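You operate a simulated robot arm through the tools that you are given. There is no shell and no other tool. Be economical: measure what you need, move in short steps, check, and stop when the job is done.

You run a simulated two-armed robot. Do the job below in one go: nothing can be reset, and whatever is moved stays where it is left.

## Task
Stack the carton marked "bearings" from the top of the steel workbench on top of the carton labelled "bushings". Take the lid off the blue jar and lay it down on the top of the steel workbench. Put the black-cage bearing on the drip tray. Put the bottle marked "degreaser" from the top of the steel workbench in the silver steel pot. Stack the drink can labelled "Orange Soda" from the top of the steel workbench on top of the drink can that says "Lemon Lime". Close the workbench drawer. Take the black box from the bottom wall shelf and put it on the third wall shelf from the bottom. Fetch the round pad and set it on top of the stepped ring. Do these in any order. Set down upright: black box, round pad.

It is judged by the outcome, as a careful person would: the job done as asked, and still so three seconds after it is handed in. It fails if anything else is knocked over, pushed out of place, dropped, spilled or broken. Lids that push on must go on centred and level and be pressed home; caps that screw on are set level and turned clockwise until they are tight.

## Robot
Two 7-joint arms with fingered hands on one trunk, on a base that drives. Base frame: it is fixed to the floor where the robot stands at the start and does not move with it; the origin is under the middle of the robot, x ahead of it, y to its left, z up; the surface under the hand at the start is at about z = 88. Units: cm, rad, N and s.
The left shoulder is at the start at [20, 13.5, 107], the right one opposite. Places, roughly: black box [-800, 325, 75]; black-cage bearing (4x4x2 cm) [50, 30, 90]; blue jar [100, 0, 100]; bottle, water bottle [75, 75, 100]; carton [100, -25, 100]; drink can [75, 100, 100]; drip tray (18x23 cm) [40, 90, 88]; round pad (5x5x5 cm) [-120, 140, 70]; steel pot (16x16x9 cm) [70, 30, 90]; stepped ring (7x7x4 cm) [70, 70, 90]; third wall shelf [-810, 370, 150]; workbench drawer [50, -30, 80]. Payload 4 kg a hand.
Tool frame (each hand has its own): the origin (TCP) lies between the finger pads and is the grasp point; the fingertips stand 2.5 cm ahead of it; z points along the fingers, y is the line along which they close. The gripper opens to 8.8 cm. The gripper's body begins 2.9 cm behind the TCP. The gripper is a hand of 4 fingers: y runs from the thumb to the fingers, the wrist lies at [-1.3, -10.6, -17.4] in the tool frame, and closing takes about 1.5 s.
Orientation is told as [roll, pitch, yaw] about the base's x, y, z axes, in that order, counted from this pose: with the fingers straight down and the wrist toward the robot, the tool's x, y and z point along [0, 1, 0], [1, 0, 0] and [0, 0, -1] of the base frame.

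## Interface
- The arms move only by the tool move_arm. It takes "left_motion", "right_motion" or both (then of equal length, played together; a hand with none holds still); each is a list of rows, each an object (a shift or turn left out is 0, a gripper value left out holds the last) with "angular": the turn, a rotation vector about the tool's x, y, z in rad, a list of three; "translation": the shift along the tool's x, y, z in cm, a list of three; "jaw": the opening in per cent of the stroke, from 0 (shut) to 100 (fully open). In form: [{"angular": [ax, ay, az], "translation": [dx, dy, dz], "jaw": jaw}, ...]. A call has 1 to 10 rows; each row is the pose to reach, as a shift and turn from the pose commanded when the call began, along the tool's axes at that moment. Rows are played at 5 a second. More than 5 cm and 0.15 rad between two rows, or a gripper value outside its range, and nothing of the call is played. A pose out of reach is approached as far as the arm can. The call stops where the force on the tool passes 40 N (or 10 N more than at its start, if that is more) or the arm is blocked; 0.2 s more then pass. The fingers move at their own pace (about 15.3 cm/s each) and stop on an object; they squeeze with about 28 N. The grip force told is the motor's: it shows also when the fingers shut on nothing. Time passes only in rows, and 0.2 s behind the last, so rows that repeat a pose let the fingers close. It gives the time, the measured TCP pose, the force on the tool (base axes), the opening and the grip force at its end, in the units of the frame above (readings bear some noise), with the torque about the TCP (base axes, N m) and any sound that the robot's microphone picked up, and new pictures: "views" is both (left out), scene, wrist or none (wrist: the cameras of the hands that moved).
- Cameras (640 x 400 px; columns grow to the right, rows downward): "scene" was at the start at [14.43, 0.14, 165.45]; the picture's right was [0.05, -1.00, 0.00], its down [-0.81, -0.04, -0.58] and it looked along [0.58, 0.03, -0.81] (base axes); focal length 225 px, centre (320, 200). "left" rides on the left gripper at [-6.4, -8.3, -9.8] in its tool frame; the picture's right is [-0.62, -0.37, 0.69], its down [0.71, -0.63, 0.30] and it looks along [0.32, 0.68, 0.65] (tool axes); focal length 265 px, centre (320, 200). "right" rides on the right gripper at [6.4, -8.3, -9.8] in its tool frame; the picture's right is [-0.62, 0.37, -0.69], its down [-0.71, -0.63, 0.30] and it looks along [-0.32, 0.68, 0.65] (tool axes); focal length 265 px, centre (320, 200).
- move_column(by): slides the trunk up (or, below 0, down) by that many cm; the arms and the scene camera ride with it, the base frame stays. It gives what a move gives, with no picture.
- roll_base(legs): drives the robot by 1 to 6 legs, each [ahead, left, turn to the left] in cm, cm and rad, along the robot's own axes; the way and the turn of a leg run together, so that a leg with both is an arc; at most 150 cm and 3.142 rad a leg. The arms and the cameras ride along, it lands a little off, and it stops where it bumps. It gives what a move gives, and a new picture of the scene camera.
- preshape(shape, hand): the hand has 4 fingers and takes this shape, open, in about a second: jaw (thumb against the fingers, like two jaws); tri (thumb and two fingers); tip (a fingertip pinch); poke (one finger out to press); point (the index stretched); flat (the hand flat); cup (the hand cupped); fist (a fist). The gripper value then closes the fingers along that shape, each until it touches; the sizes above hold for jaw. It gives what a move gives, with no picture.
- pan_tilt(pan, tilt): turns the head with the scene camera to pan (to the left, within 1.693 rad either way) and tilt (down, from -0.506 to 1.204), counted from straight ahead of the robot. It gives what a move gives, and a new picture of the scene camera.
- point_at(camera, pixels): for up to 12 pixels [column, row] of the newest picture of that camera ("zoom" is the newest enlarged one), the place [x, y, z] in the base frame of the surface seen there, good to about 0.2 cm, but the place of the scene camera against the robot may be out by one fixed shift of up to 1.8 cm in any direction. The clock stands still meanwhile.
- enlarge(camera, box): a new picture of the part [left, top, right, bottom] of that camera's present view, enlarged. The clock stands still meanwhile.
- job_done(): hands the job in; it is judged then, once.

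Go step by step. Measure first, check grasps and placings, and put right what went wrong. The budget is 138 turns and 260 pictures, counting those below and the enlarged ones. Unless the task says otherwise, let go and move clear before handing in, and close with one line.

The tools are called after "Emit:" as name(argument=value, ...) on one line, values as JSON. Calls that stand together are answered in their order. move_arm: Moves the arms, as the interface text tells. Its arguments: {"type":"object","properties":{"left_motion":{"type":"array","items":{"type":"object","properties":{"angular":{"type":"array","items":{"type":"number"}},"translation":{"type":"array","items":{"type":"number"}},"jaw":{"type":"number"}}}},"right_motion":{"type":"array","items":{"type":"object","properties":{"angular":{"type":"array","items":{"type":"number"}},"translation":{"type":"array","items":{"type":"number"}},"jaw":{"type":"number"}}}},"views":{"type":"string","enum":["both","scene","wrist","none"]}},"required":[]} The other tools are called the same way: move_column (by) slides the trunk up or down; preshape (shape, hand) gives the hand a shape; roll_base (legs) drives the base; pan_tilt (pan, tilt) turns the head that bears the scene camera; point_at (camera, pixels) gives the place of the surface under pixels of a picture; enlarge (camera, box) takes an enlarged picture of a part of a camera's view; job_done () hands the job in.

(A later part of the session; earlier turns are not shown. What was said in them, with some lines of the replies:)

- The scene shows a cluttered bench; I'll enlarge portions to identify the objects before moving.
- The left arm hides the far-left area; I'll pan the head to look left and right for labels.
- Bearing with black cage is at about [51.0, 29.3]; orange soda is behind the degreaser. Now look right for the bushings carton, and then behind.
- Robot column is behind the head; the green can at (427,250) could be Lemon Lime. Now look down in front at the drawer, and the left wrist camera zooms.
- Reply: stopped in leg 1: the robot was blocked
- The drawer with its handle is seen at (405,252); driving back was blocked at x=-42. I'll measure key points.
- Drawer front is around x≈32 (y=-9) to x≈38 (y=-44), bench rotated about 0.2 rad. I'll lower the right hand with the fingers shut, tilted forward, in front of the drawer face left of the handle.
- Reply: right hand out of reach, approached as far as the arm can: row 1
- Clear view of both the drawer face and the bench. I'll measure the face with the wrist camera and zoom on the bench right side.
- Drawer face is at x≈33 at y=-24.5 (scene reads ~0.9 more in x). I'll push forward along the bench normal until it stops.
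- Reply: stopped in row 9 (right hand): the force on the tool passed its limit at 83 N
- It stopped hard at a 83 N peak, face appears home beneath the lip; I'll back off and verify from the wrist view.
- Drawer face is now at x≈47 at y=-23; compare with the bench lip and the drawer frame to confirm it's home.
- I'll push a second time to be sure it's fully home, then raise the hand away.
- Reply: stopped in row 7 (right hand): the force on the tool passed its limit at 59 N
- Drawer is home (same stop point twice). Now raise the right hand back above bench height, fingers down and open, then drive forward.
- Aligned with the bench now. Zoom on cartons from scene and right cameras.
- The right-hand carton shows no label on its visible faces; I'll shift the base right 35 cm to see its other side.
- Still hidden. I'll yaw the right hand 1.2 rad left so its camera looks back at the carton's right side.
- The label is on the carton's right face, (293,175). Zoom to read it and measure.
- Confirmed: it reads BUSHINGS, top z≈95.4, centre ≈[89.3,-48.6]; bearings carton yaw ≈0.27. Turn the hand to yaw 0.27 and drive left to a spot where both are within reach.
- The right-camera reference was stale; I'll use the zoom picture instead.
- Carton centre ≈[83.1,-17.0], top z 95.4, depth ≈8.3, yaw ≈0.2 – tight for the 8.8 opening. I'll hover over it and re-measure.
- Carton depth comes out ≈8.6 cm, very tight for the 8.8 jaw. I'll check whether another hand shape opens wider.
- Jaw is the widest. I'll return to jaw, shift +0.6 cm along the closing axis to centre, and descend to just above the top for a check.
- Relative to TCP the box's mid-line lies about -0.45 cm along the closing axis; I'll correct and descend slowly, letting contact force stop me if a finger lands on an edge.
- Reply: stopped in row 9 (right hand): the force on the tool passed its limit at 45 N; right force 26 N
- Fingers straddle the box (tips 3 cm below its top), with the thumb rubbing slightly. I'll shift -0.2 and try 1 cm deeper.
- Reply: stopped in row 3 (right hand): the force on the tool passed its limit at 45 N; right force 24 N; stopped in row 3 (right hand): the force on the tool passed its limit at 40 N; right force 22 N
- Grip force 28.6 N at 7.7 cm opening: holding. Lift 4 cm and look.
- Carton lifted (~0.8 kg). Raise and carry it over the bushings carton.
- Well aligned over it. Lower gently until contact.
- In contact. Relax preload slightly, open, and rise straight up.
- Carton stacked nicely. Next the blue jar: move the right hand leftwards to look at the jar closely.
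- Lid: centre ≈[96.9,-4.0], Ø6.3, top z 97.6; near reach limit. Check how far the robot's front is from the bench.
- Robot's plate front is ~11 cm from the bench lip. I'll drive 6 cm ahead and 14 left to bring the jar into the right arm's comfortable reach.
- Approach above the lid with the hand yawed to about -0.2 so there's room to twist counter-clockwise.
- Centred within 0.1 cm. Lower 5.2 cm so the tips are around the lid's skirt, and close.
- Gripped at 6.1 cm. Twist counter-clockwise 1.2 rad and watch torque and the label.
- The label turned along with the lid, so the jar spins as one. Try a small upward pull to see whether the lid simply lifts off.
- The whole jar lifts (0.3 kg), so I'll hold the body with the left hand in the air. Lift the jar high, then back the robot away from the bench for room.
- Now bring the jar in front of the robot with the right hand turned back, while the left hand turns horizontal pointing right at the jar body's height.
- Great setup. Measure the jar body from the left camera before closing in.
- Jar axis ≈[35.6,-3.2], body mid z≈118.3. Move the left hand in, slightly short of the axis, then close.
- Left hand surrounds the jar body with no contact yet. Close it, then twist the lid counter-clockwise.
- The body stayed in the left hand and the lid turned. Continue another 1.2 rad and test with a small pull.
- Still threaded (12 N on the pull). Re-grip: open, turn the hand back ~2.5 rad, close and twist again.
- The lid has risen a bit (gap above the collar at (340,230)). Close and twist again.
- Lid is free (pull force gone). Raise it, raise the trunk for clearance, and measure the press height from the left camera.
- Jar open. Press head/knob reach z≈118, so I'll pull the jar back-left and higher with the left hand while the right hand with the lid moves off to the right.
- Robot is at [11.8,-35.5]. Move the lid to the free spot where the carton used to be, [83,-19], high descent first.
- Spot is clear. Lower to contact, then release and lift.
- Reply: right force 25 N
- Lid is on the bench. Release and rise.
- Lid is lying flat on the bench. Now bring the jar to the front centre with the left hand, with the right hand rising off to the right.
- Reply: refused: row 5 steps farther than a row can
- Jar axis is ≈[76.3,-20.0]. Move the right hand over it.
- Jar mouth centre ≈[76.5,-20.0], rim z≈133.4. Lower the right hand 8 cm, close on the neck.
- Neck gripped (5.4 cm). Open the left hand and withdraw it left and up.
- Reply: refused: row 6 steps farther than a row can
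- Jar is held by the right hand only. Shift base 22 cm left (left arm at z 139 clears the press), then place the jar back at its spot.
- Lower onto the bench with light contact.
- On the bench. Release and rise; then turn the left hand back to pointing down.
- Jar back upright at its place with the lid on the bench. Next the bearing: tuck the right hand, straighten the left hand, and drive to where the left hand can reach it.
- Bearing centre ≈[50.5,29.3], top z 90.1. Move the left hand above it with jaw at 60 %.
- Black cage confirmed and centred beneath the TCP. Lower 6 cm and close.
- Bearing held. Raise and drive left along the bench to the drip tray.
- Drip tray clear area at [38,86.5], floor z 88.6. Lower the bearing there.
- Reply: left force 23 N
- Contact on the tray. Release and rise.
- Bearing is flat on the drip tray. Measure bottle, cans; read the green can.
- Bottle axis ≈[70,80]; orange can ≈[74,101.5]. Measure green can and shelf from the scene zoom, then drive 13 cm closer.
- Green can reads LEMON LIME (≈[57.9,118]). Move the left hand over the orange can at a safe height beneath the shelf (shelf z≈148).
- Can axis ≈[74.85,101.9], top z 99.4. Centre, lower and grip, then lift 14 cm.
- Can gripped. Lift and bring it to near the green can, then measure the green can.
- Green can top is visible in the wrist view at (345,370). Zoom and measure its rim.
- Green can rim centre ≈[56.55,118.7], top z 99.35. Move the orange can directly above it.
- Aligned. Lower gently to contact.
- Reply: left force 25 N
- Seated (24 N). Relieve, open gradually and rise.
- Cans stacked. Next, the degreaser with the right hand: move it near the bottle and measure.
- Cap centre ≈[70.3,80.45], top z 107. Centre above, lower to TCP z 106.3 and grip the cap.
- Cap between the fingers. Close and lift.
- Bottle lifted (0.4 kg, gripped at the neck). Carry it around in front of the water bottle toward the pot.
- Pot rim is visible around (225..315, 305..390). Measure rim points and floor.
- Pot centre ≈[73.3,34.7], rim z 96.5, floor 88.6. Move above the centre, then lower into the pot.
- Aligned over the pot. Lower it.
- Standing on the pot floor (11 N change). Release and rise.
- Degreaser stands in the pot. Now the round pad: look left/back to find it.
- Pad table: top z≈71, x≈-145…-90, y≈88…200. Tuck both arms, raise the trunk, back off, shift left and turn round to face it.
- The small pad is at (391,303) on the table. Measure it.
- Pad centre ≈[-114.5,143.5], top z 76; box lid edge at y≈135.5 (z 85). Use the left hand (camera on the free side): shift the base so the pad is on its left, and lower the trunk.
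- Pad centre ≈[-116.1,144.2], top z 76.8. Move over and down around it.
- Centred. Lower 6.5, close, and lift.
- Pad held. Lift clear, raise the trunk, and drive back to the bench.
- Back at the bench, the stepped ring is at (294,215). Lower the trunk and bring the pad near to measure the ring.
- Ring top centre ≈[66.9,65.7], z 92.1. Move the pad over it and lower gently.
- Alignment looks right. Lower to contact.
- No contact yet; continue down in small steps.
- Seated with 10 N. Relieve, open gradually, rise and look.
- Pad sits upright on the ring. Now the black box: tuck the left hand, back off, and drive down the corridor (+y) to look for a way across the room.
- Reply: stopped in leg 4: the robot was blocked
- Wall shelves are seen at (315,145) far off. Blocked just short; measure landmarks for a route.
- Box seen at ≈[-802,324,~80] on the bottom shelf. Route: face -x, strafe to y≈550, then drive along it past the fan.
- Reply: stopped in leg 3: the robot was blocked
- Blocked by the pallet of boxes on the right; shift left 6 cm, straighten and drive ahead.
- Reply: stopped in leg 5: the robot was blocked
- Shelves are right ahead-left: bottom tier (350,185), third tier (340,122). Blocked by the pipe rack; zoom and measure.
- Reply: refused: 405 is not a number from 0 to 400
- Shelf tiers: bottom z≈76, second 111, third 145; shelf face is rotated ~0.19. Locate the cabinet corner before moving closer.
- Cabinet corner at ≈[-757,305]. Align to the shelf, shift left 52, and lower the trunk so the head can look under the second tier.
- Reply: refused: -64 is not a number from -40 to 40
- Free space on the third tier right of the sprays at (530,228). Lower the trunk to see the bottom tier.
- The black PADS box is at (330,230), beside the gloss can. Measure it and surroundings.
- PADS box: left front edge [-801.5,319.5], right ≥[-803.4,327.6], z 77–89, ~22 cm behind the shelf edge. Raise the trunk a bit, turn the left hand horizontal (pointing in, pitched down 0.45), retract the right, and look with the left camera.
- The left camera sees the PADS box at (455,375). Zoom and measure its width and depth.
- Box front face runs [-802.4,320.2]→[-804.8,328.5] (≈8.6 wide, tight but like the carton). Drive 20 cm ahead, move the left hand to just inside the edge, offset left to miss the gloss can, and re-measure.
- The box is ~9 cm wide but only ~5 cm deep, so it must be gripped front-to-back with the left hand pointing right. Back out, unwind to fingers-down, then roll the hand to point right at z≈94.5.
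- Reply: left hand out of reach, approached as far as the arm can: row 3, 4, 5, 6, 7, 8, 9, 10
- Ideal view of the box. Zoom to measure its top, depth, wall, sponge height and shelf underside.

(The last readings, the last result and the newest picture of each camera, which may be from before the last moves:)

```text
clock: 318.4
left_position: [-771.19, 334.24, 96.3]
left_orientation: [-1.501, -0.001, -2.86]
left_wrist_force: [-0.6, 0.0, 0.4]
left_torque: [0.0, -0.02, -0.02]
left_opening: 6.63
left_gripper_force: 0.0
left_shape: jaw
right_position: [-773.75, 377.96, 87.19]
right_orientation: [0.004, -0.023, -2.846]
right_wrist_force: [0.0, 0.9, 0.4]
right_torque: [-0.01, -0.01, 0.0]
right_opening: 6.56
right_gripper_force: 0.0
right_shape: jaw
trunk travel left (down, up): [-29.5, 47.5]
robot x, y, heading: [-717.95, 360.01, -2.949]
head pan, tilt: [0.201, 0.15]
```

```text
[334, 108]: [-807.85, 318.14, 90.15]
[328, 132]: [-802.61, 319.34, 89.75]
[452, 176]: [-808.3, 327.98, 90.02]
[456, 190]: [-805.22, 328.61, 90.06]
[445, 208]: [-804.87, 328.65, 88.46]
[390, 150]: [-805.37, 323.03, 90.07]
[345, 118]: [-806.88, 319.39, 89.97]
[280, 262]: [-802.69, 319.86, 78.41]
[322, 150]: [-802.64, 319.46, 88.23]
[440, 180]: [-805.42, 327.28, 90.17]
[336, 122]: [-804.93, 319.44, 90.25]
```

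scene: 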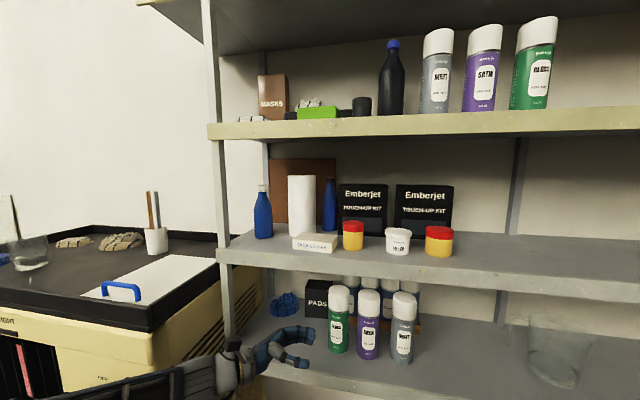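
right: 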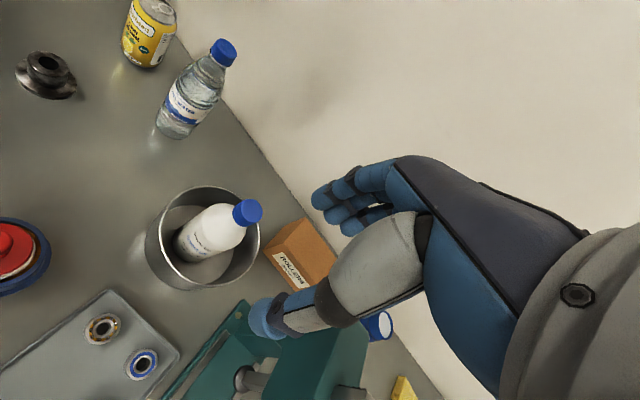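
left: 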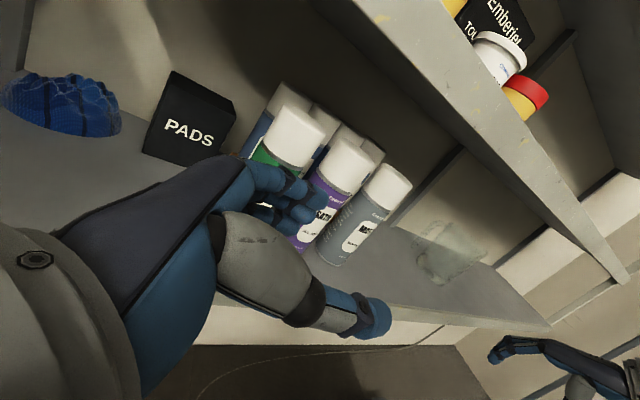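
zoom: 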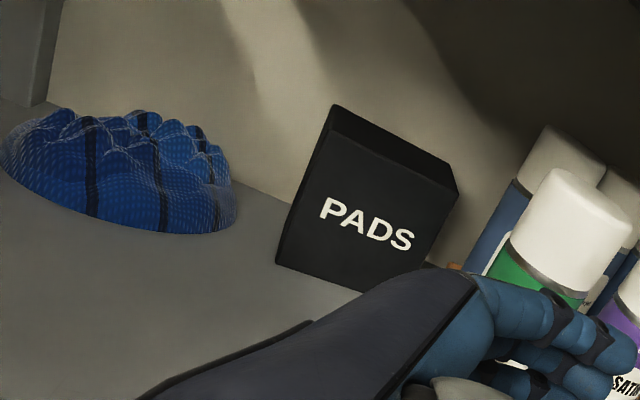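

Box ≈9.6×5.5×12, top z 90.1, centre ≈[-806.4,323.3], ~6 cm clear behind it. Enter above the box (between post and gloss can), then shift left to straddle it.

Emit:
move_arm(left_motion=[{"translation": [0.55, 4.7, 0], "angular": [0, -0.035, 0]}, {"translation": [1.1, 9.4, 0], "angular": [0, -0.07, 0]}, {"translation": [1.1, 14.2, 0], "angular": [0, -0.07, 0]}, {"translation": [1.1, 19, 0], "angular": [0, -0.07, 0]}, {"translation": [1.1, 23.8, 0], "angular": [0, -0.07, 0]}, {"translation": [1.1, 28.6, 0], "angular": [0, -0.07, 0]}, {"translation": [1.2, 31.5, -1.4], "angular": [0, -0.07, 0]}, {"translation": [1.3, 34, -2.8], "angular": [0, -0.07, 0]}, {"translation": [1.4, 36.5, -4.2], "angular": [0, -0.07, 0]}, {"translation": [1.4, 36.5, -4.2], "angular": [0, -0.07, 0]}], views="both")

Emit:
enlarge(camera="scene", box=[190, 230, 470, 400])

```text
clock: 320.8
left_position: [-799.55, 325.08, 94.83]
left_orientation: [-1.562, -0.016, -2.919]
left_wrist_force: [0.1, 0.5, 0.3]
left_torque: [0.03, 0.0, -0.04]
left_opening: 6.64
left_gripper_force: 0.0
left_shape: jaw
left hand out of reach, approached as far as the arm can: row 7, 8, 9, 10
right_position: [-773.5, 379.77, 87.14]
right_orientation: [0.002, -0.024, -2.861]
right_wrist_force: [-1.2, -0.3, 0.2]
right_torque: [-0.02, 0.04, -0.02]
right_opening: 6.6
right_gripper_force: 0.0
right_shape: jaw
trunk travel left (down, up): [-29.5, 47.5]
robot x, y, heading: [-718.16, 360.33, -2.957]
head pan, tilt: [0.201, 0.15]
stopped in row 10 (left hand): the arm was blocked; the commanded pose is now the measured one
```

scene: 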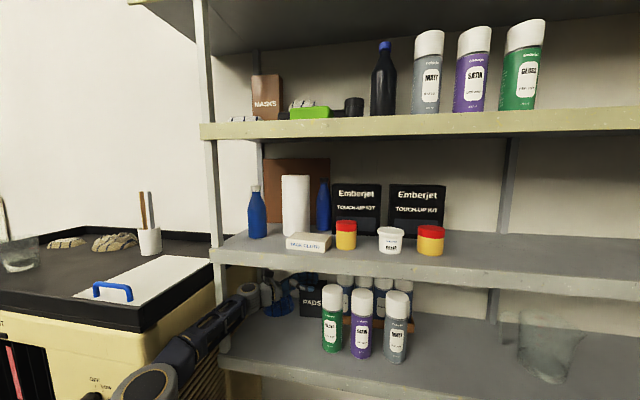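
left: 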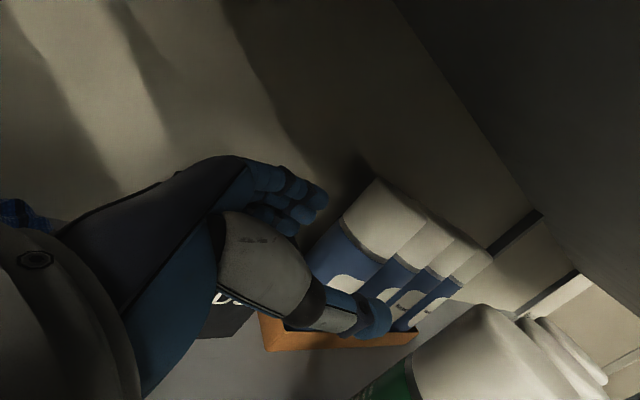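

```text
2.29 times, centred on (330, 315) of scene
```

zoom: 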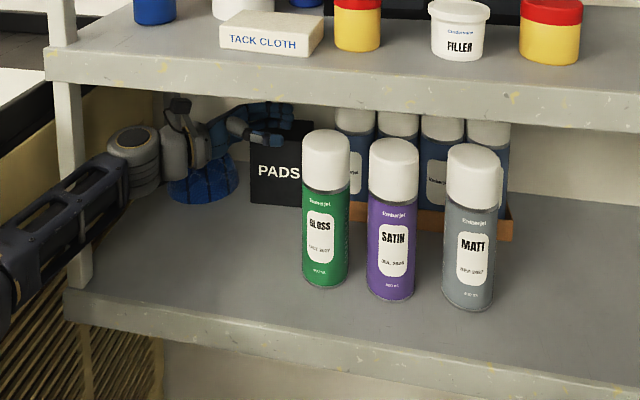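

The arm ran out of reach 7 cm short and its forearm touched the post. Back out, shift the base right/ahead and raise the trunk 12 cm for a better arm posture.

Emit:
move_arm(left_motion=[{"translation": [0, -4.9, 0.3]}, {"translation": [0, -9.8, 0.6]}, {"translation": [0, -14.7, 1]}, {"translation": [0, -19.6, 1]}, {"translation": [0, -24.4, 1]}, {"translation": [0, -29.2, 1]}, {"translation": [0, -33.5, 1]}], views="none")

Emit:
roll_base(legs=[[0, -10, 0.01], [8, 0, 0]])

Emit:
move_column(by=12)

```text
clock: 322.4
left_position: [-766.88, 333.02, 94.23]
left_orientation: [-1.564, -0.015, -2.906]
left_wrist_force: [-0.7, 0.1, 0.1]
left_torque: [-0.01, 0.0, 0.01]
left_opening: 6.59
left_gripper_force: 0.0
left_shape: jaw
right_position: [-773.42, 379.55, 87.28]
right_orientation: [0.002, -0.024, -2.861]
right_wrist_force: [-0.7, -0.2, 0.3]
right_torque: [0.0, 0.01, 0.0]
right_opening: 6.57
right_gripper_force: 0.0
right_shape: jaw
trunk travel left (down, up): [-29.5, 47.5]
robot x, y, heading: [-718.15, 360.32, -2.957]
head pan, tilt: [0.201, 0.15]
```

```text
clock: 324.2
left_position: [-776.53, 340.98, 94.19]
left_orientation: [-1.561, -0.016, -2.898]
left_wrist_force: [-0.5, 0.2, 0.3]
left_torque: [-0.01, 0.01, -0.01]
left_opening: 6.62
left_gripper_force: 0.1
left_shape: jaw
right_position: [-783.6, 387.49, 87.32]
right_orientation: [0.002, -0.023, -2.85]
right_wrist_force: [-0.2, 0.4, 0.2]
right_torque: [-0.01, 0.04, -0.01]
right_opening: 6.55
right_gripper_force: 0.1
right_shape: jaw
trunk travel left (down, up): [-29.5, 47.5]
robot x, y, heading: [-728.01, 368.61, -2.946]
head pan, tilt: [0.201, 0.15]
```

scene: 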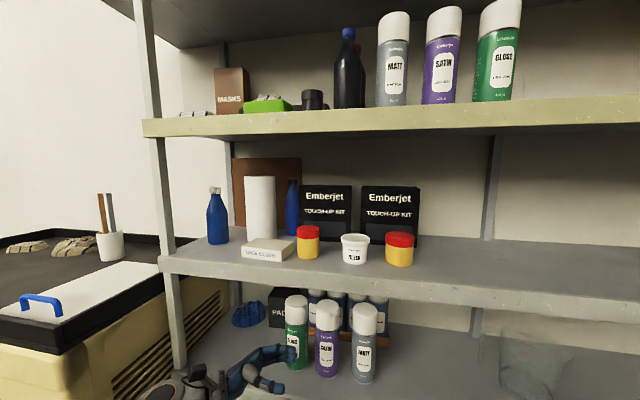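

```text
clock: 325.7
left_position: [-776.65, 340.81, 106.24]
left_orientation: [-1.562, -0.017, -2.897]
left_wrist_force: [0.4, -0.8, 0.2]
left_torque: [0.02, -0.03, 0.0]
left_opening: 6.62
left_gripper_force: 0.1
left_shape: jaw
right_position: [-783.46, 387.27, 99.42]
right_orientation: [0.001, -0.023, -2.85]
right_wrist_force: [-0.4, -0.1, 0.9]
right_torque: [0.01, -0.03, 0.03]
right_opening: 6.61
right_gripper_force: 0.0
right_shape: jaw
trunk travel left (down, up): [-41.5, 35.5]
robot x, y, heading: [-727.89, 368.69, -2.946]
head pan, tilt: [0.201, 0.15]
```

Re-enter: TCP rel. to box centre is F -33, lateral -9.5. Drop to z 95, shift left, go in, then straddle the box.

Emit:
move_arm(left_motion=[{"translation": [4, 0, -2.6]}, {"translation": [8, 0, -5.2]}, {"translation": [11.2, 0, -7.7]}, {"translation": [11.2, 4.9, -7.7]}, {"translation": [11.2, 9.8, -7.7]}, {"translation": [11.2, 14.7, -7.7]}, {"translation": [11.2, 19.6, -7.7]}, {"translation": [11.2, 24.5, -7.7]}, {"translation": [11.2, 28.9, -9.8]}, {"translation": [11.2, 33.2, -12]}], views="both")

```text
clock: 327.9
left_position: [-805.57, 321.08, 95.52]
left_orientation: [-1.561, -0.017, -2.896]
left_wrist_force: [-0.2, -0.2, -0.1]
left_torque: [-0.01, -0.02, -0.03]
left_opening: 6.63
left_gripper_force: 0.2
left_shape: jaw
left hand out of reach, approached as far as the arm can: row 10
right_position: [-783.55, 387.32, 99.35]
right_orientation: [0.003, -0.023, -2.849]
right_wrist_force: [-0.5, 0.4, -0.5]
right_torque: [-0.04, -0.04, 0.01]
right_opening: 6.57
right_gripper_force: 0.0
right_shape: jaw
trunk travel left (down, up): [-41.5, 35.5]
robot x, y, heading: [-727.7, 368.34, -2.945]
head pan, tilt: [0.201, 0.15]
```

scene: 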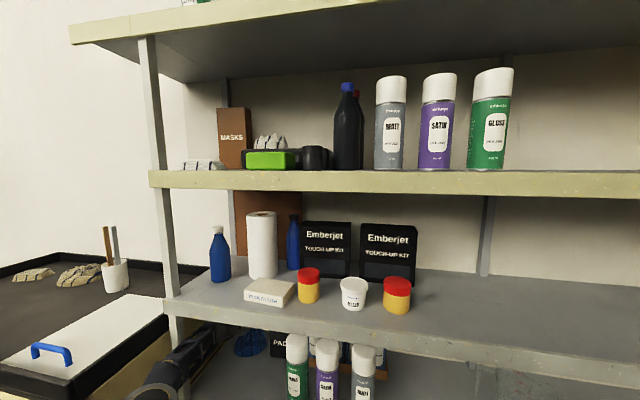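
left: 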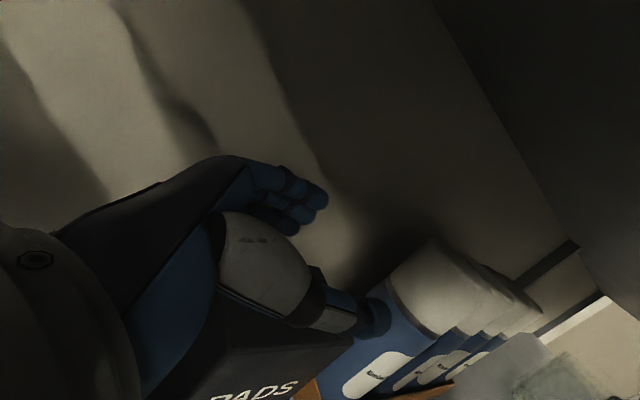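

Exactly over the box. Lower 7.8 cm around it and close.

Emit:
move_arm(left_motion=[{"translation": [2.5, 0, 0]}, {"translation": [5, 0, 0]}, {"translation": [6.8, 0, 0]}, {"translation": [7.7, 0, 0]}, {"translation": [7.7, 0, 0], "jaw": 0}, {"translation": [7.7, 0, 0]}, {"translation": [7.7, 0, 0]}, {"translation": [7.7, 0, 0]}, {"translation": [7.7, 0, 0]}], views="wrist")

```text
clock: 328.6
left_position: [-804.77, 321.32, 92.41]
left_orientation: [-1.571, -0.043, -2.892]
left_wrist_force: [-4.2, -1.6, 15.8]
left_torque: [-0.57, 0.61, -0.06]
left_opening: 6.64
left_gripper_force: 0.1
left_shape: jaw
left hand out of reach, approached as far as the arm can: row 1, 2, 3
right_position: [-783.62, 387.44, 99.41]
right_orientation: [0.003, -0.024, -2.852]
right_wrist_force: [0.9, -0.4, -0.7]
right_torque: [-0.01, 0.02, 0.0]
right_opening: 6.59
right_gripper_force: 0.0
right_shape: jaw
trunk travel left (down, up): [-41.5, 35.5]
robot x, y, heading: [-727.83, 369.05, -2.944]
head pan, tilt: [0.201, 0.15]
stopped in row 3 (left hand): the force on the tool passed its limit at 49 N (the readings are from after the stop); the commanded pose is now the measured one
```

left: 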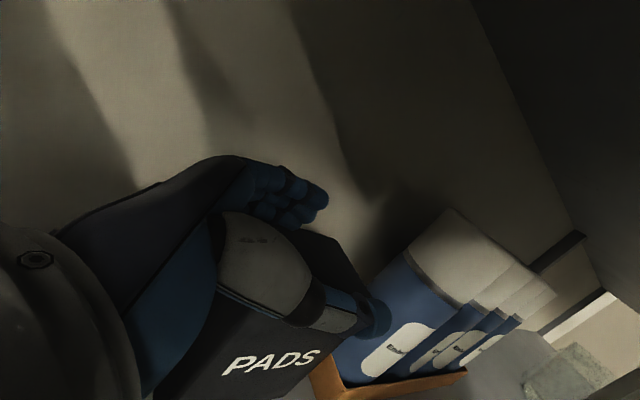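

A finger landed on the box's back-left edge (hand ~1 cm short). Rise, open fully, nudge the base 1.7 cm ahead, lower again and close.

Emit:
move_arm(left_motion=[{"translation": [-1.5, 0, 0], "jaw": 100}, {"translation": [-3, 0, 0]}, {"translation": [-3, 0, 0]}], right_motion=[{"translation": [-2, -1.5, 0]}, {"translation": [-4, -3, 0]}, {"translation": [-6, -4, 0]}], views="none")

Emit:
roll_base(legs=[[1.7, 0, 0]])

Emit:
move_arm(left_motion=[{"translation": [2.5, 0, 0]}, {"translation": [5, 0, 0]}, {"translation": [6.8, 0, 0]}, {"translation": [7.7, 0, 0]}, {"translation": [7.7, 0, 0], "jaw": 0}, {"translation": [7.7, 0, 0]}, {"translation": [7.7, 0, 0]}, {"translation": [7.7, 0, 0]}, {"translation": [7.7, 0, 0]}, {"translation": [7.7, 0, 0]}], views="wrist")

```text
clock: 329.4
left_position: [-804.66, 321.41, 94.96]
left_orientation: [-1.57, -0.035, -2.896]
left_wrist_force: [1.1, 0.3, -0.7]
left_torque: [-0.01, 0.02, -0.02]
left_opening: 8.8
left_gripper_force: 0.0
left_shape: jaw
right_position: [-781.45, 394.11, 99.07]
right_orientation: [0.003, -0.024, -2.85]
right_wrist_force: [-0.2, -0.5, 0.5]
right_torque: [-0.01, 0.02, 0.0]
right_opening: 6.59
right_gripper_force: 0.0
right_shape: jaw
trunk travel left (down, up): [-41.5, 35.5]
robot x, y, heading: [-727.66, 368.52, -2.947]
head pan, tilt: [0.201, 0.15]
```

```text
clock: 330.2
left_position: [-806.29, 320.87, 94.94]
left_orientation: [-1.569, -0.038, -2.89]
left_wrist_force: [-0.6, -0.2, 0.4]
left_torque: [-0.01, 0.0, 0.01]
left_opening: 8.8
left_gripper_force: 0.0
left_shape: jaw
right_position: [-783.26, 393.85, 99.08]
right_orientation: [0.001, -0.023, -2.853]
right_wrist_force: [-0.1, 0.1, 0.6]
right_torque: [-0.04, 0.0, 0.01]
right_opening: 6.6
right_gripper_force: 0.1
right_shape: jaw
trunk travel left (down, up): [-41.5, 35.5]
robot x, y, heading: [-729.68, 368.46, -2.948]
head pan, tilt: [0.201, 0.15]
```

scene: 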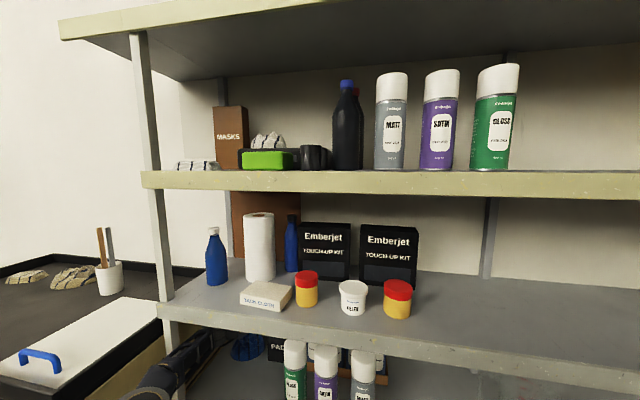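

```text
clock: 331.1
left_position: [-805.63, 321.05, 89.25]
left_orientation: [-1.576, -0.058, -2.883]
left_wrist_force: [-3.8, -1.7, 16.2]
left_torque: [-0.64, 0.52, -0.11]
left_opening: 8.83
left_gripper_force: 0.0
left_shape: jaw
left hand out of reach, approached as far as the arm can: row 2, 3, 4
right_position: [-783.12, 393.84, 99.14]
right_orientation: [0.002, -0.024, -2.852]
right_wrist_force: [0.2, 0.5, -0.7]
right_torque: [0.01, 0.02, 0.0]
right_opening: 6.6
right_gripper_force: 0.1
right_shape: jaw
trunk travel left (down, up): [-41.5, 35.5]
robot x, y, heading: [-729.8, 368.39, -2.946]
head pan, tilt: [0.201, 0.15]
stopped in row 4 (left hand): the force on the tool passed its limit at 45 N (the readings are from after the stop); the commanded pose is now the measured one
```

left: 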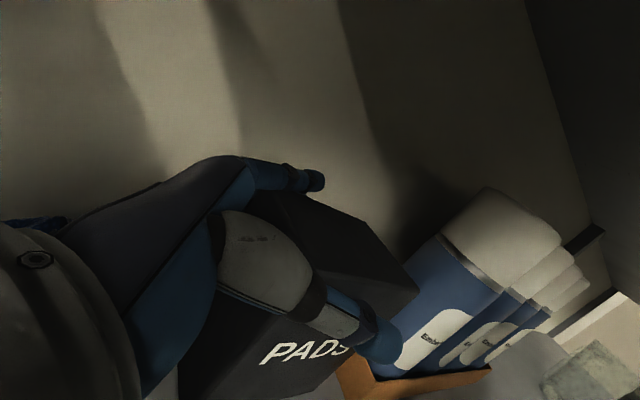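

Two fingers are behind the box and the thumb in front at z 89. Close, lift 2.5 cm, shift ~0.9 right and withdraw between post and can.

Emit:
move_arm(left_motion=[{"translation": [0, 0, 0], "jaw": 0}, {"translation": [0, 0, 0]}, {"translation": [0, 0, 0]}, {"translation": [0, 0, 0]}, {"translation": [0, 0, 0]}, {"translation": [0, 0, 0]}, {"translation": [-0.8, 0, 0]}, {"translation": [-1.7, 0, 0.4]}, {"translation": [-2.6, 0, 0.8]}], views="both")

```text
clock: 333.1
left_position: [-805.57, 321.92, 91.34]
left_orientation: [-1.572, -0.048, -2.886]
left_wrist_force: [0.5, 0.2, -3.6]
left_torque: [-0.08, -0.02, 0.02]
left_opening: 5.54
left_gripper_force: 28.2
left_shape: jaw
right_position: [-783.24, 393.74, 99.23]
right_orientation: [0.001, -0.023, -2.852]
right_wrist_force: [-0.3, 0.8, 0.4]
right_torque: [0.0, 0.0, 0.0]
right_opening: 6.58
right_gripper_force: 0.0
right_shape: jaw
trunk travel left (down, up): [-41.5, 35.5]
robot x, y, heading: [-729.62, 368.55, -2.948]
head pan, tilt: [0.201, 0.15]
```

scene: 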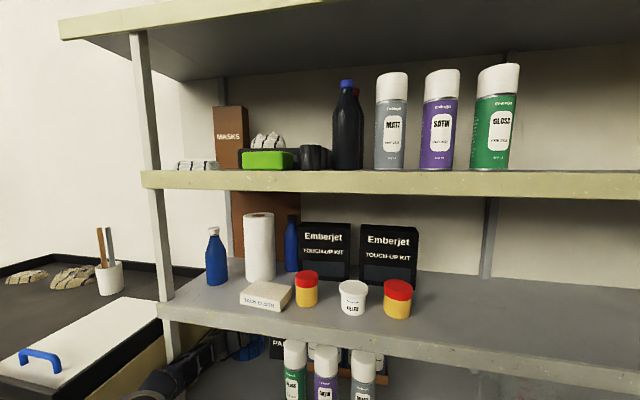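
left: 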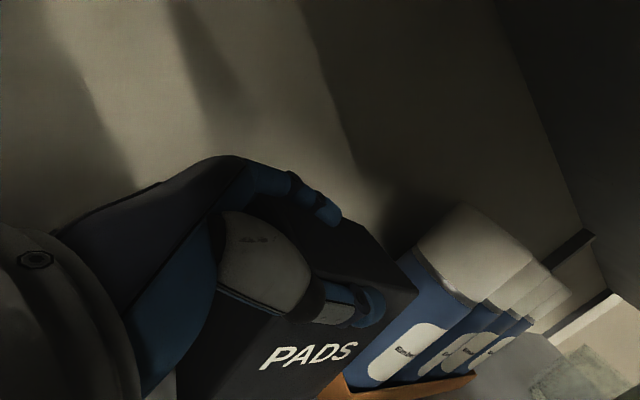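

Box held (0.35 kg, 5.5 cm). Withdraw straight out, back off, raise the trunk and drive right toward the free part of the third tier.

Emit:
move_arm(left_motion=[{"translation": [-0.3, -4, 0.1]}, {"translation": [-0.6, -8.5, 0.1]}, {"translation": [-0.6, -13.2, 0.1]}, {"translation": [-0.6, -18, 0.1]}, {"translation": [-0.6, -22.8, 0.1]}, {"translation": [-0.6, -27.6, 0.1]}, {"translation": [-0.6, -32.4, 0.1]}, {"translation": [-0.6, -37, 0.1]}], views="none")

Emit:
roll_base(legs=[[-8, 0, 0]])

Emit:
move_column(by=35)

Emit:
roll_base(legs=[[0, -92, 0]])

Emit:
enlarge(camera="left", box=[0, 0, 640, 400])

```text
clock: 334.9
left_position: [-769.75, 331.27, 89.98]
left_orientation: [-1.574, -0.05, -2.884]
left_wrist_force: [-0.5, 0.5, -2.9]
left_torque: [-0.08, -0.02, 0.0]
left_opening: 5.49
left_gripper_force: 28.4
left_shape: jaw
right_position: [-783.25, 393.75, 99.09]
right_orientation: [0.001, -0.024, -2.852]
right_wrist_force: [-0.5, -0.7, -1.0]
right_torque: [0.02, -0.02, 0.01]
right_opening: 6.58
right_gripper_force: 0.0
right_shape: jaw
trunk travel left (down, up): [-41.5, 35.5]
robot x, y, heading: [-729.92, 368.65, -2.953]
head pan, tilt: [0.201, 0.15]
```

```text
clock: 336.0
left_position: [-761.66, 332.84, 90.03]
left_orientation: [-1.573, -0.05, -2.883]
left_wrist_force: [-0.2, -0.6, -3.7]
left_torque: [-0.05, -0.04, 0.0]
left_opening: 5.49
left_gripper_force: 28.1
left_shape: jaw
right_position: [-775.12, 395.45, 99.1]
right_orientation: [0.002, -0.024, -2.851]
right_wrist_force: [0.1, 0.0, -0.3]
right_torque: [-0.03, -0.03, -0.01]
right_opening: 6.61
right_gripper_force: 0.2
right_shape: jaw
trunk travel left (down, up): [-41.5, 35.5]
robot x, y, heading: [-721.46, 370.19, -2.948]
head pan, tilt: [0.201, 0.15]
```

scene: 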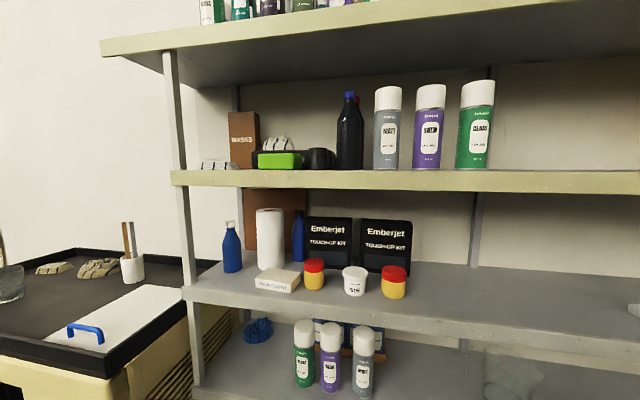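

```text
clock: 339.4
left_position: [-761.79, 332.82, 124.98]
left_orientation: [-1.572, -0.052, -2.883]
left_wrist_force: [1.0, -0.3, -3.8]
left_torque: [-0.12, -0.01, -0.01]
left_opening: 5.49
left_gripper_force: 28.0
left_shape: jaw
right_position: [-775.17, 395.38, 134.04]
right_orientation: [0.001, -0.022, -2.851]
right_wrist_force: [-0.7, 0.4, 0.3]
right_torque: [0.0, 0.0, 0.01]
right_opening: 6.58
right_gripper_force: 0.1
right_shape: jaw
trunk travel left (down, up): [-76.5, 0.5]
robot x, y, heading: [-721.6, 369.93, -2.951]
head pan, tilt: [0.201, 0.15]
```

```text
clock: 344.1
left_position: [-778.92, 420.73, 125.02]
left_orientation: [-1.571, -0.052, -2.88]
left_wrist_force: [0.3, 0.1, -3.2]
left_torque: [-0.09, -0.04, 0.02]
left_opening: 5.46
left_gripper_force: 27.8
left_shape: jaw
right_position: [-792.66, 483.27, 133.97]
right_orientation: [0.001, -0.025, -2.849]
right_wrist_force: [0.0, 0.0, 0.2]
right_torque: [0.02, 0.0, 0.0]
right_opening: 6.57
right_gripper_force: 0.1
right_shape: jaw
trunk travel left (down, up): [-76.5, 0.5]
robot x, y, heading: [-739.24, 458.36, -2.943]
head pan, tilt: [0.201, 0.15]
```

scene: 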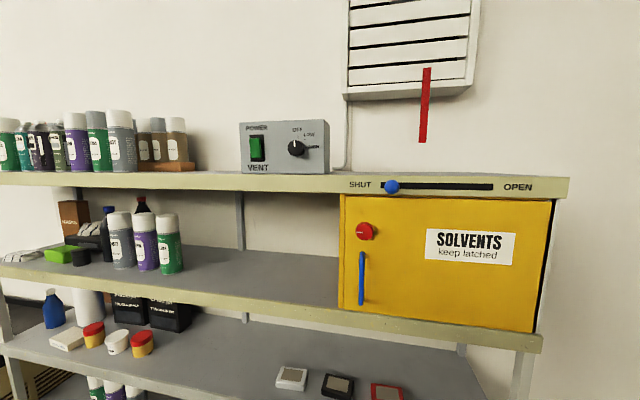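

```text
1.00 times, centred on (320, 200) of left (not enlarged: the box is as wide or as high as the picture)
5 turns are left
```

zoom: 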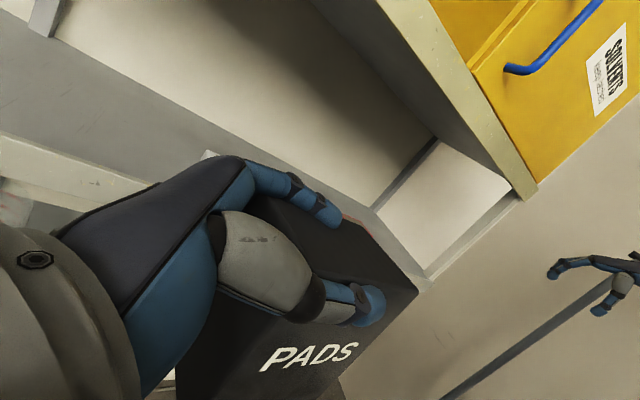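

Box in hand below the third tier; 5 turns left. Raise the arm so the box bottom clears z 145 and measure the free area of the tier.

Emit:
point_at(camera="scene", pixels=[[183, 265], [165, 272], [240, 265], [270, 285], [260, 297], [300, 290], [342, 300], [345, 250], [220, 250], [180, 230], [300, 262]])

Emit:
move_arm(left_motion=[{"translation": [-4.8, 0, 0]}, {"translation": [-9.6, 0, 0]}, {"translation": [-14.4, 0, 0]}, {"translation": [-19.2, 0, 0]}, {"translation": [-24, 0, 0]}, {"translation": [-28.8, 0, 0]}, {"translation": [-33.6, 0, 0]}, {"translation": [-35.5, 0, 0]}], views="both")

```text
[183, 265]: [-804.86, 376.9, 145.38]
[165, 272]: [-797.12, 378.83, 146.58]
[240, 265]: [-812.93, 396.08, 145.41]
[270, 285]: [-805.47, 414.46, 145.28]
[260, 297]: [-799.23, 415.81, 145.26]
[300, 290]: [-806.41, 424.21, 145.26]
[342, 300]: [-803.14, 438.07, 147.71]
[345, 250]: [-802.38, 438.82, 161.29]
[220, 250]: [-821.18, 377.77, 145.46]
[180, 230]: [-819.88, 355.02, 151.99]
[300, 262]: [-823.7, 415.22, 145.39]
```

```text
clock: 345.9
left_position: [-777.26, 421.25, 160.5]
left_orientation: [-1.573, -0.051, -2.881]
left_wrist_force: [-0.4, 0.9, -3.3]
left_torque: [-0.1, -0.02, 0.04]
left_opening: 5.47
left_gripper_force: 28.2
left_shape: jaw
right_position: [-792.56, 483.41, 134.07]
right_orientation: [0.0, -0.022, -2.849]
right_wrist_force: [0.1, -0.3, 1.1]
right_torque: [0.01, -0.01, 0.02]
right_opening: 6.59
right_gripper_force: 0.1
right_shape: jaw
trunk travel left (down, up): [-76.5, 0.5]
robot x, y, heading: [-738.52, 458.37, -2.944]
head pan, tilt: [0.201, 0.15]
4 turns are left
```

scene: 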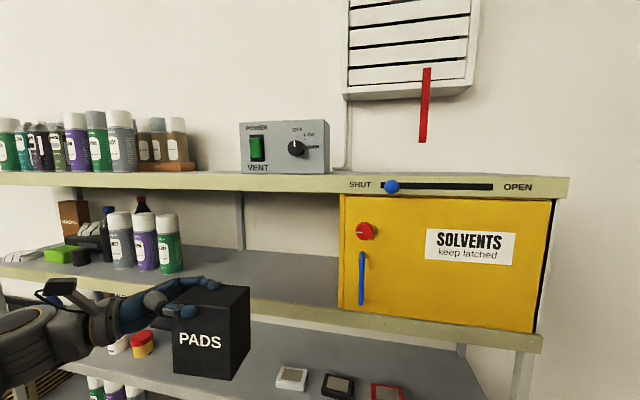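
left: 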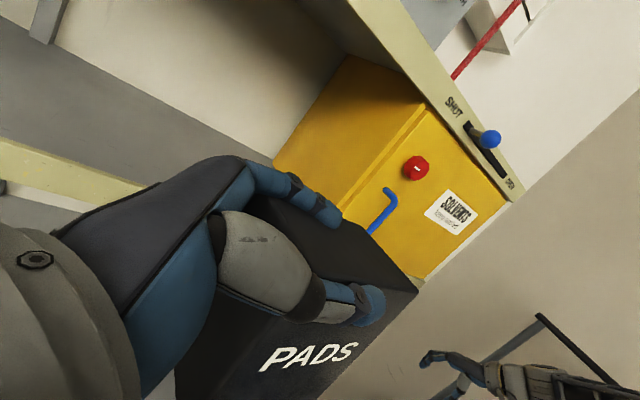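

Box bottom is at ≈149, tier surface z 145.4, free from y≈386 to 438. Nudge the base 6 cm ahead, move the box in 24 cm and lower it to contact.

Emit:
roll_base(legs=[[6, 0, 0]])

Emit:
move_arm(left_motion=[{"translation": [0, 4.8, 0]}, {"translation": [0, 9.6, 0]}, {"translation": [0, 14.4, 0]}, {"translation": [0, 19.2, 0]}, {"translation": [0, 24, 0]}, {"translation": [2.5, 24, 0]}, {"translation": [3.2, 24, 0]}, {"translation": [3.6, 24, 0]}, {"translation": [4, 24, 0]}, {"translation": [4.3, 24, 0]}], views="both")

```text
clock: 346.9
left_position: [-783.2, 419.95, 160.55]
left_orientation: [-1.574, -0.052, -2.879]
left_wrist_force: [-0.1, 0.4, -3.4]
left_torque: [-0.09, -0.03, 0.02]
left_opening: 5.46
left_gripper_force: 27.7
left_shape: jaw
right_position: [-798.6, 482.12, 134.04]
right_orientation: [0.003, -0.023, -2.846]
right_wrist_force: [0.0, 1.2, 0.8]
right_torque: [-0.02, 0.0, -0.01]
right_opening: 6.58
right_gripper_force: 0.0
right_shape: jaw
trunk travel left (down, up): [-76.5, 0.5]
robot x, y, heading: [-745.09, 457.26, -2.941]
head pan, tilt: [0.201, 0.15]
```

scene: 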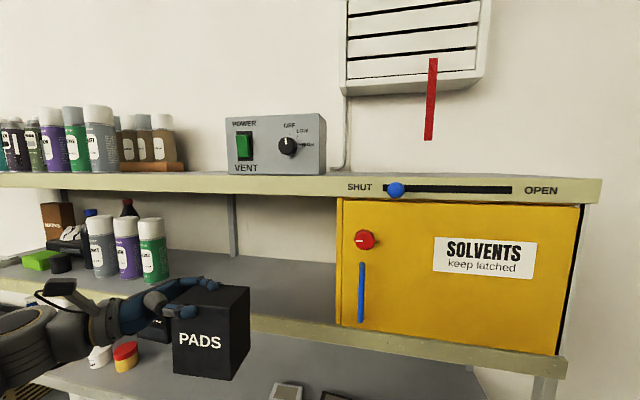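

```text
clock: 349.1
left_position: [-806.44, 413.66, 157.65]
left_orientation: [-1.573, -0.053, -2.881]
left_wrist_force: [1.3, -0.2, 4.9]
left_torque: [0.02, 0.22, 0.03]
left_opening: 5.42
left_gripper_force: 28.2
left_shape: jaw
right_position: [-798.52, 482.14, 134.14]
right_orientation: [0.003, -0.022, -2.847]
right_wrist_force: [0.8, 0.4, -0.7]
right_torque: [-0.02, 0.01, 0.01]
right_opening: 6.56
right_gripper_force: 0.0
right_shape: jaw
trunk travel left (down, up): [-76.5, 0.5]
robot x, y, heading: [-745.08, 457.1, -2.948]
head pan, tilt: [0.201, 0.15]
3 turns are left
```

scene: 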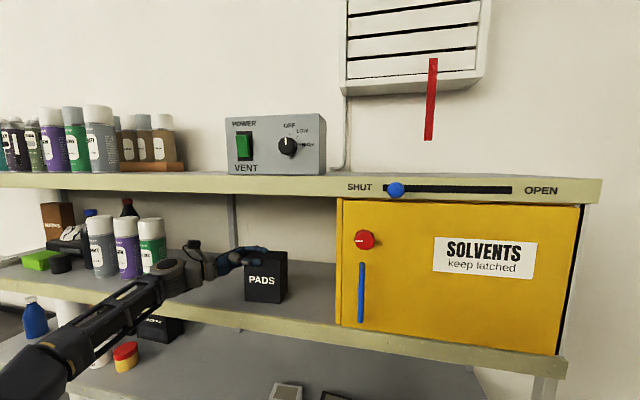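
left: 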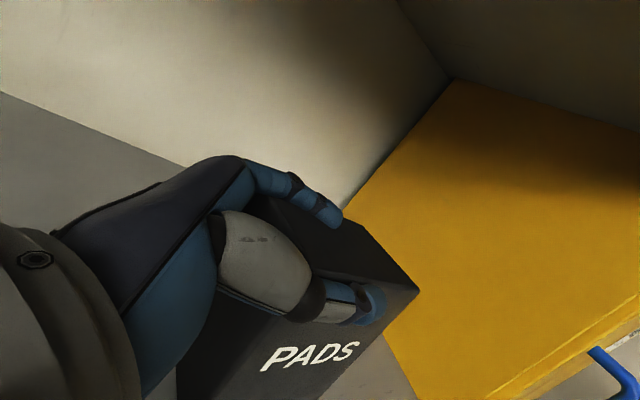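

Box touches the tier (8 N). Press slightly, open gradually, rise 5.5 cm so the fingers clear its top, then withdraw straight out.

Emit:
move_arm(left_motion=[{"translation": [0.2, 0, 0]}, {"translation": [0.2, 0, 0], "jaw": 68}, {"translation": [0.2, 0, 0], "jaw": 78}, {"translation": [0, 0, 0], "jaw": 90}, {"translation": [-0.5, 0, 0], "jaw": 100}, {"translation": [-1.5, 0, 0]}, {"translation": [-3, 0, 0]}, {"translation": [-4.8, 0, 0]}, {"translation": [-6.2, 0, 0]}, {"translation": [-7, 0, 0]}], views="both")

```text
clock: 351.3
left_position: [-806.1, 413.76, 164.68]
left_orientation: [-1.575, -0.049, -2.88]
left_wrist_force: [-0.3, -0.7, 0.3]
left_torque: [-0.01, 0.0, -0.02]
left_opening: 8.79
left_gripper_force: 0.1
left_shape: jaw
right_position: [-798.54, 482.24, 134.25]
right_orientation: [0.001, -0.022, -2.845]
right_wrist_force: [0.5, 0.4, -0.1]
right_torque: [0.01, 0.0, 0.01]
right_opening: 6.59
right_gripper_force: 0.0
right_shape: jaw
trunk travel left (down, up): [-76.5, 0.5]
robot x, y, heading: [-745.04, 457.24, -2.945]
head pan, tilt: [0.201, 0.15]
2 turns are left
```

scene: 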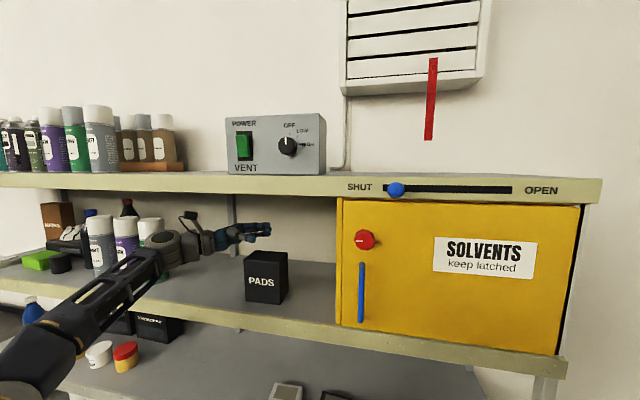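
left: 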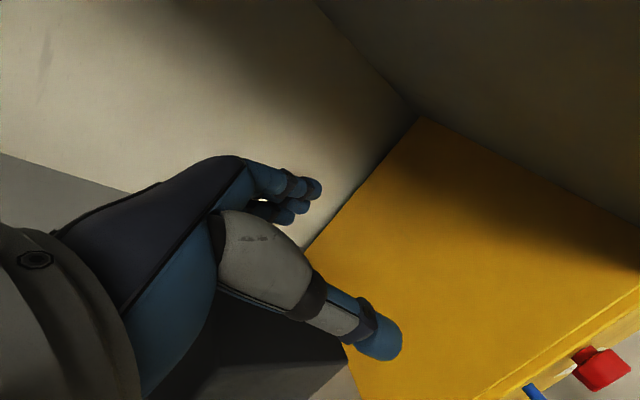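

The box stands upright on the third tier at (265,275), fingers clear above it. Withdraw the hand straight out.

Emit:
move_arm(left_motion=[{"translation": [0, -4.5, 0]}, {"translation": [0, -9, 0]}, {"translation": [0, -13.5, 0]}, {"translation": [0, -18, 0]}, {"translation": [0, -22, 0]}, {"translation": [0, -26, 0]}], views="scene")

```text
clock: 352.7
left_position: [-780.84, 420.38, 163.1]
left_orientation: [-1.573, -0.051, -2.88]
left_wrist_force: [0.3, -0.1, 0.6]
left_torque: [0.0, 0.02, 0.02]
left_opening: 8.79
left_gripper_force: 0.1
left_shape: jaw
right_position: [-798.59, 482.07, 134.12]
right_orientation: [0.002, -0.022, -2.847]
right_wrist_force: [-0.2, -1.4, -0.1]
right_torque: [0.01, 0.01, 0.04]
right_opening: 6.56
right_gripper_force: 0.0
right_shape: jaw
trunk travel left (down, up): [-76.5, 0.5]
robot x, y, heading: [-744.93, 457.09, -2.944]
head pan, tilt: [0.201, 0.15]
1 turns are left
```

scene: 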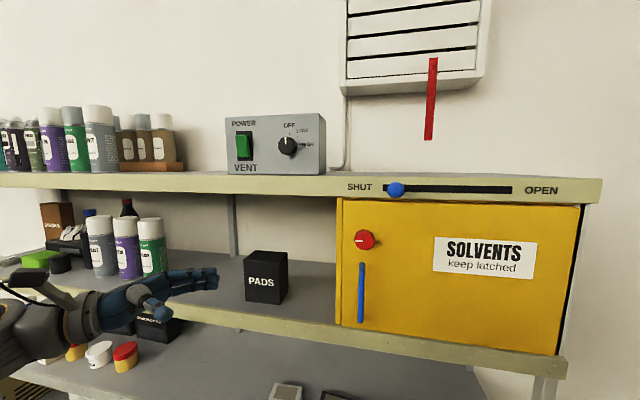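

The black PADS box stands upright on the third tier at (265,277), the hand is clear of it, and all eight tasks are done, so I'm handing in.

Emit:
job_done()

```text
The job is handed in.
```

All eight tasks are done and the job is handed in. The base bumped something and stopped five times while driving: near the workbench stool, in the corridor, beside the pallet of boxes, near the pipe rack, and once the arm leaned on the wall-shelf post. I saw nothing knocked over, but I did not look closely at each spot afterwards.
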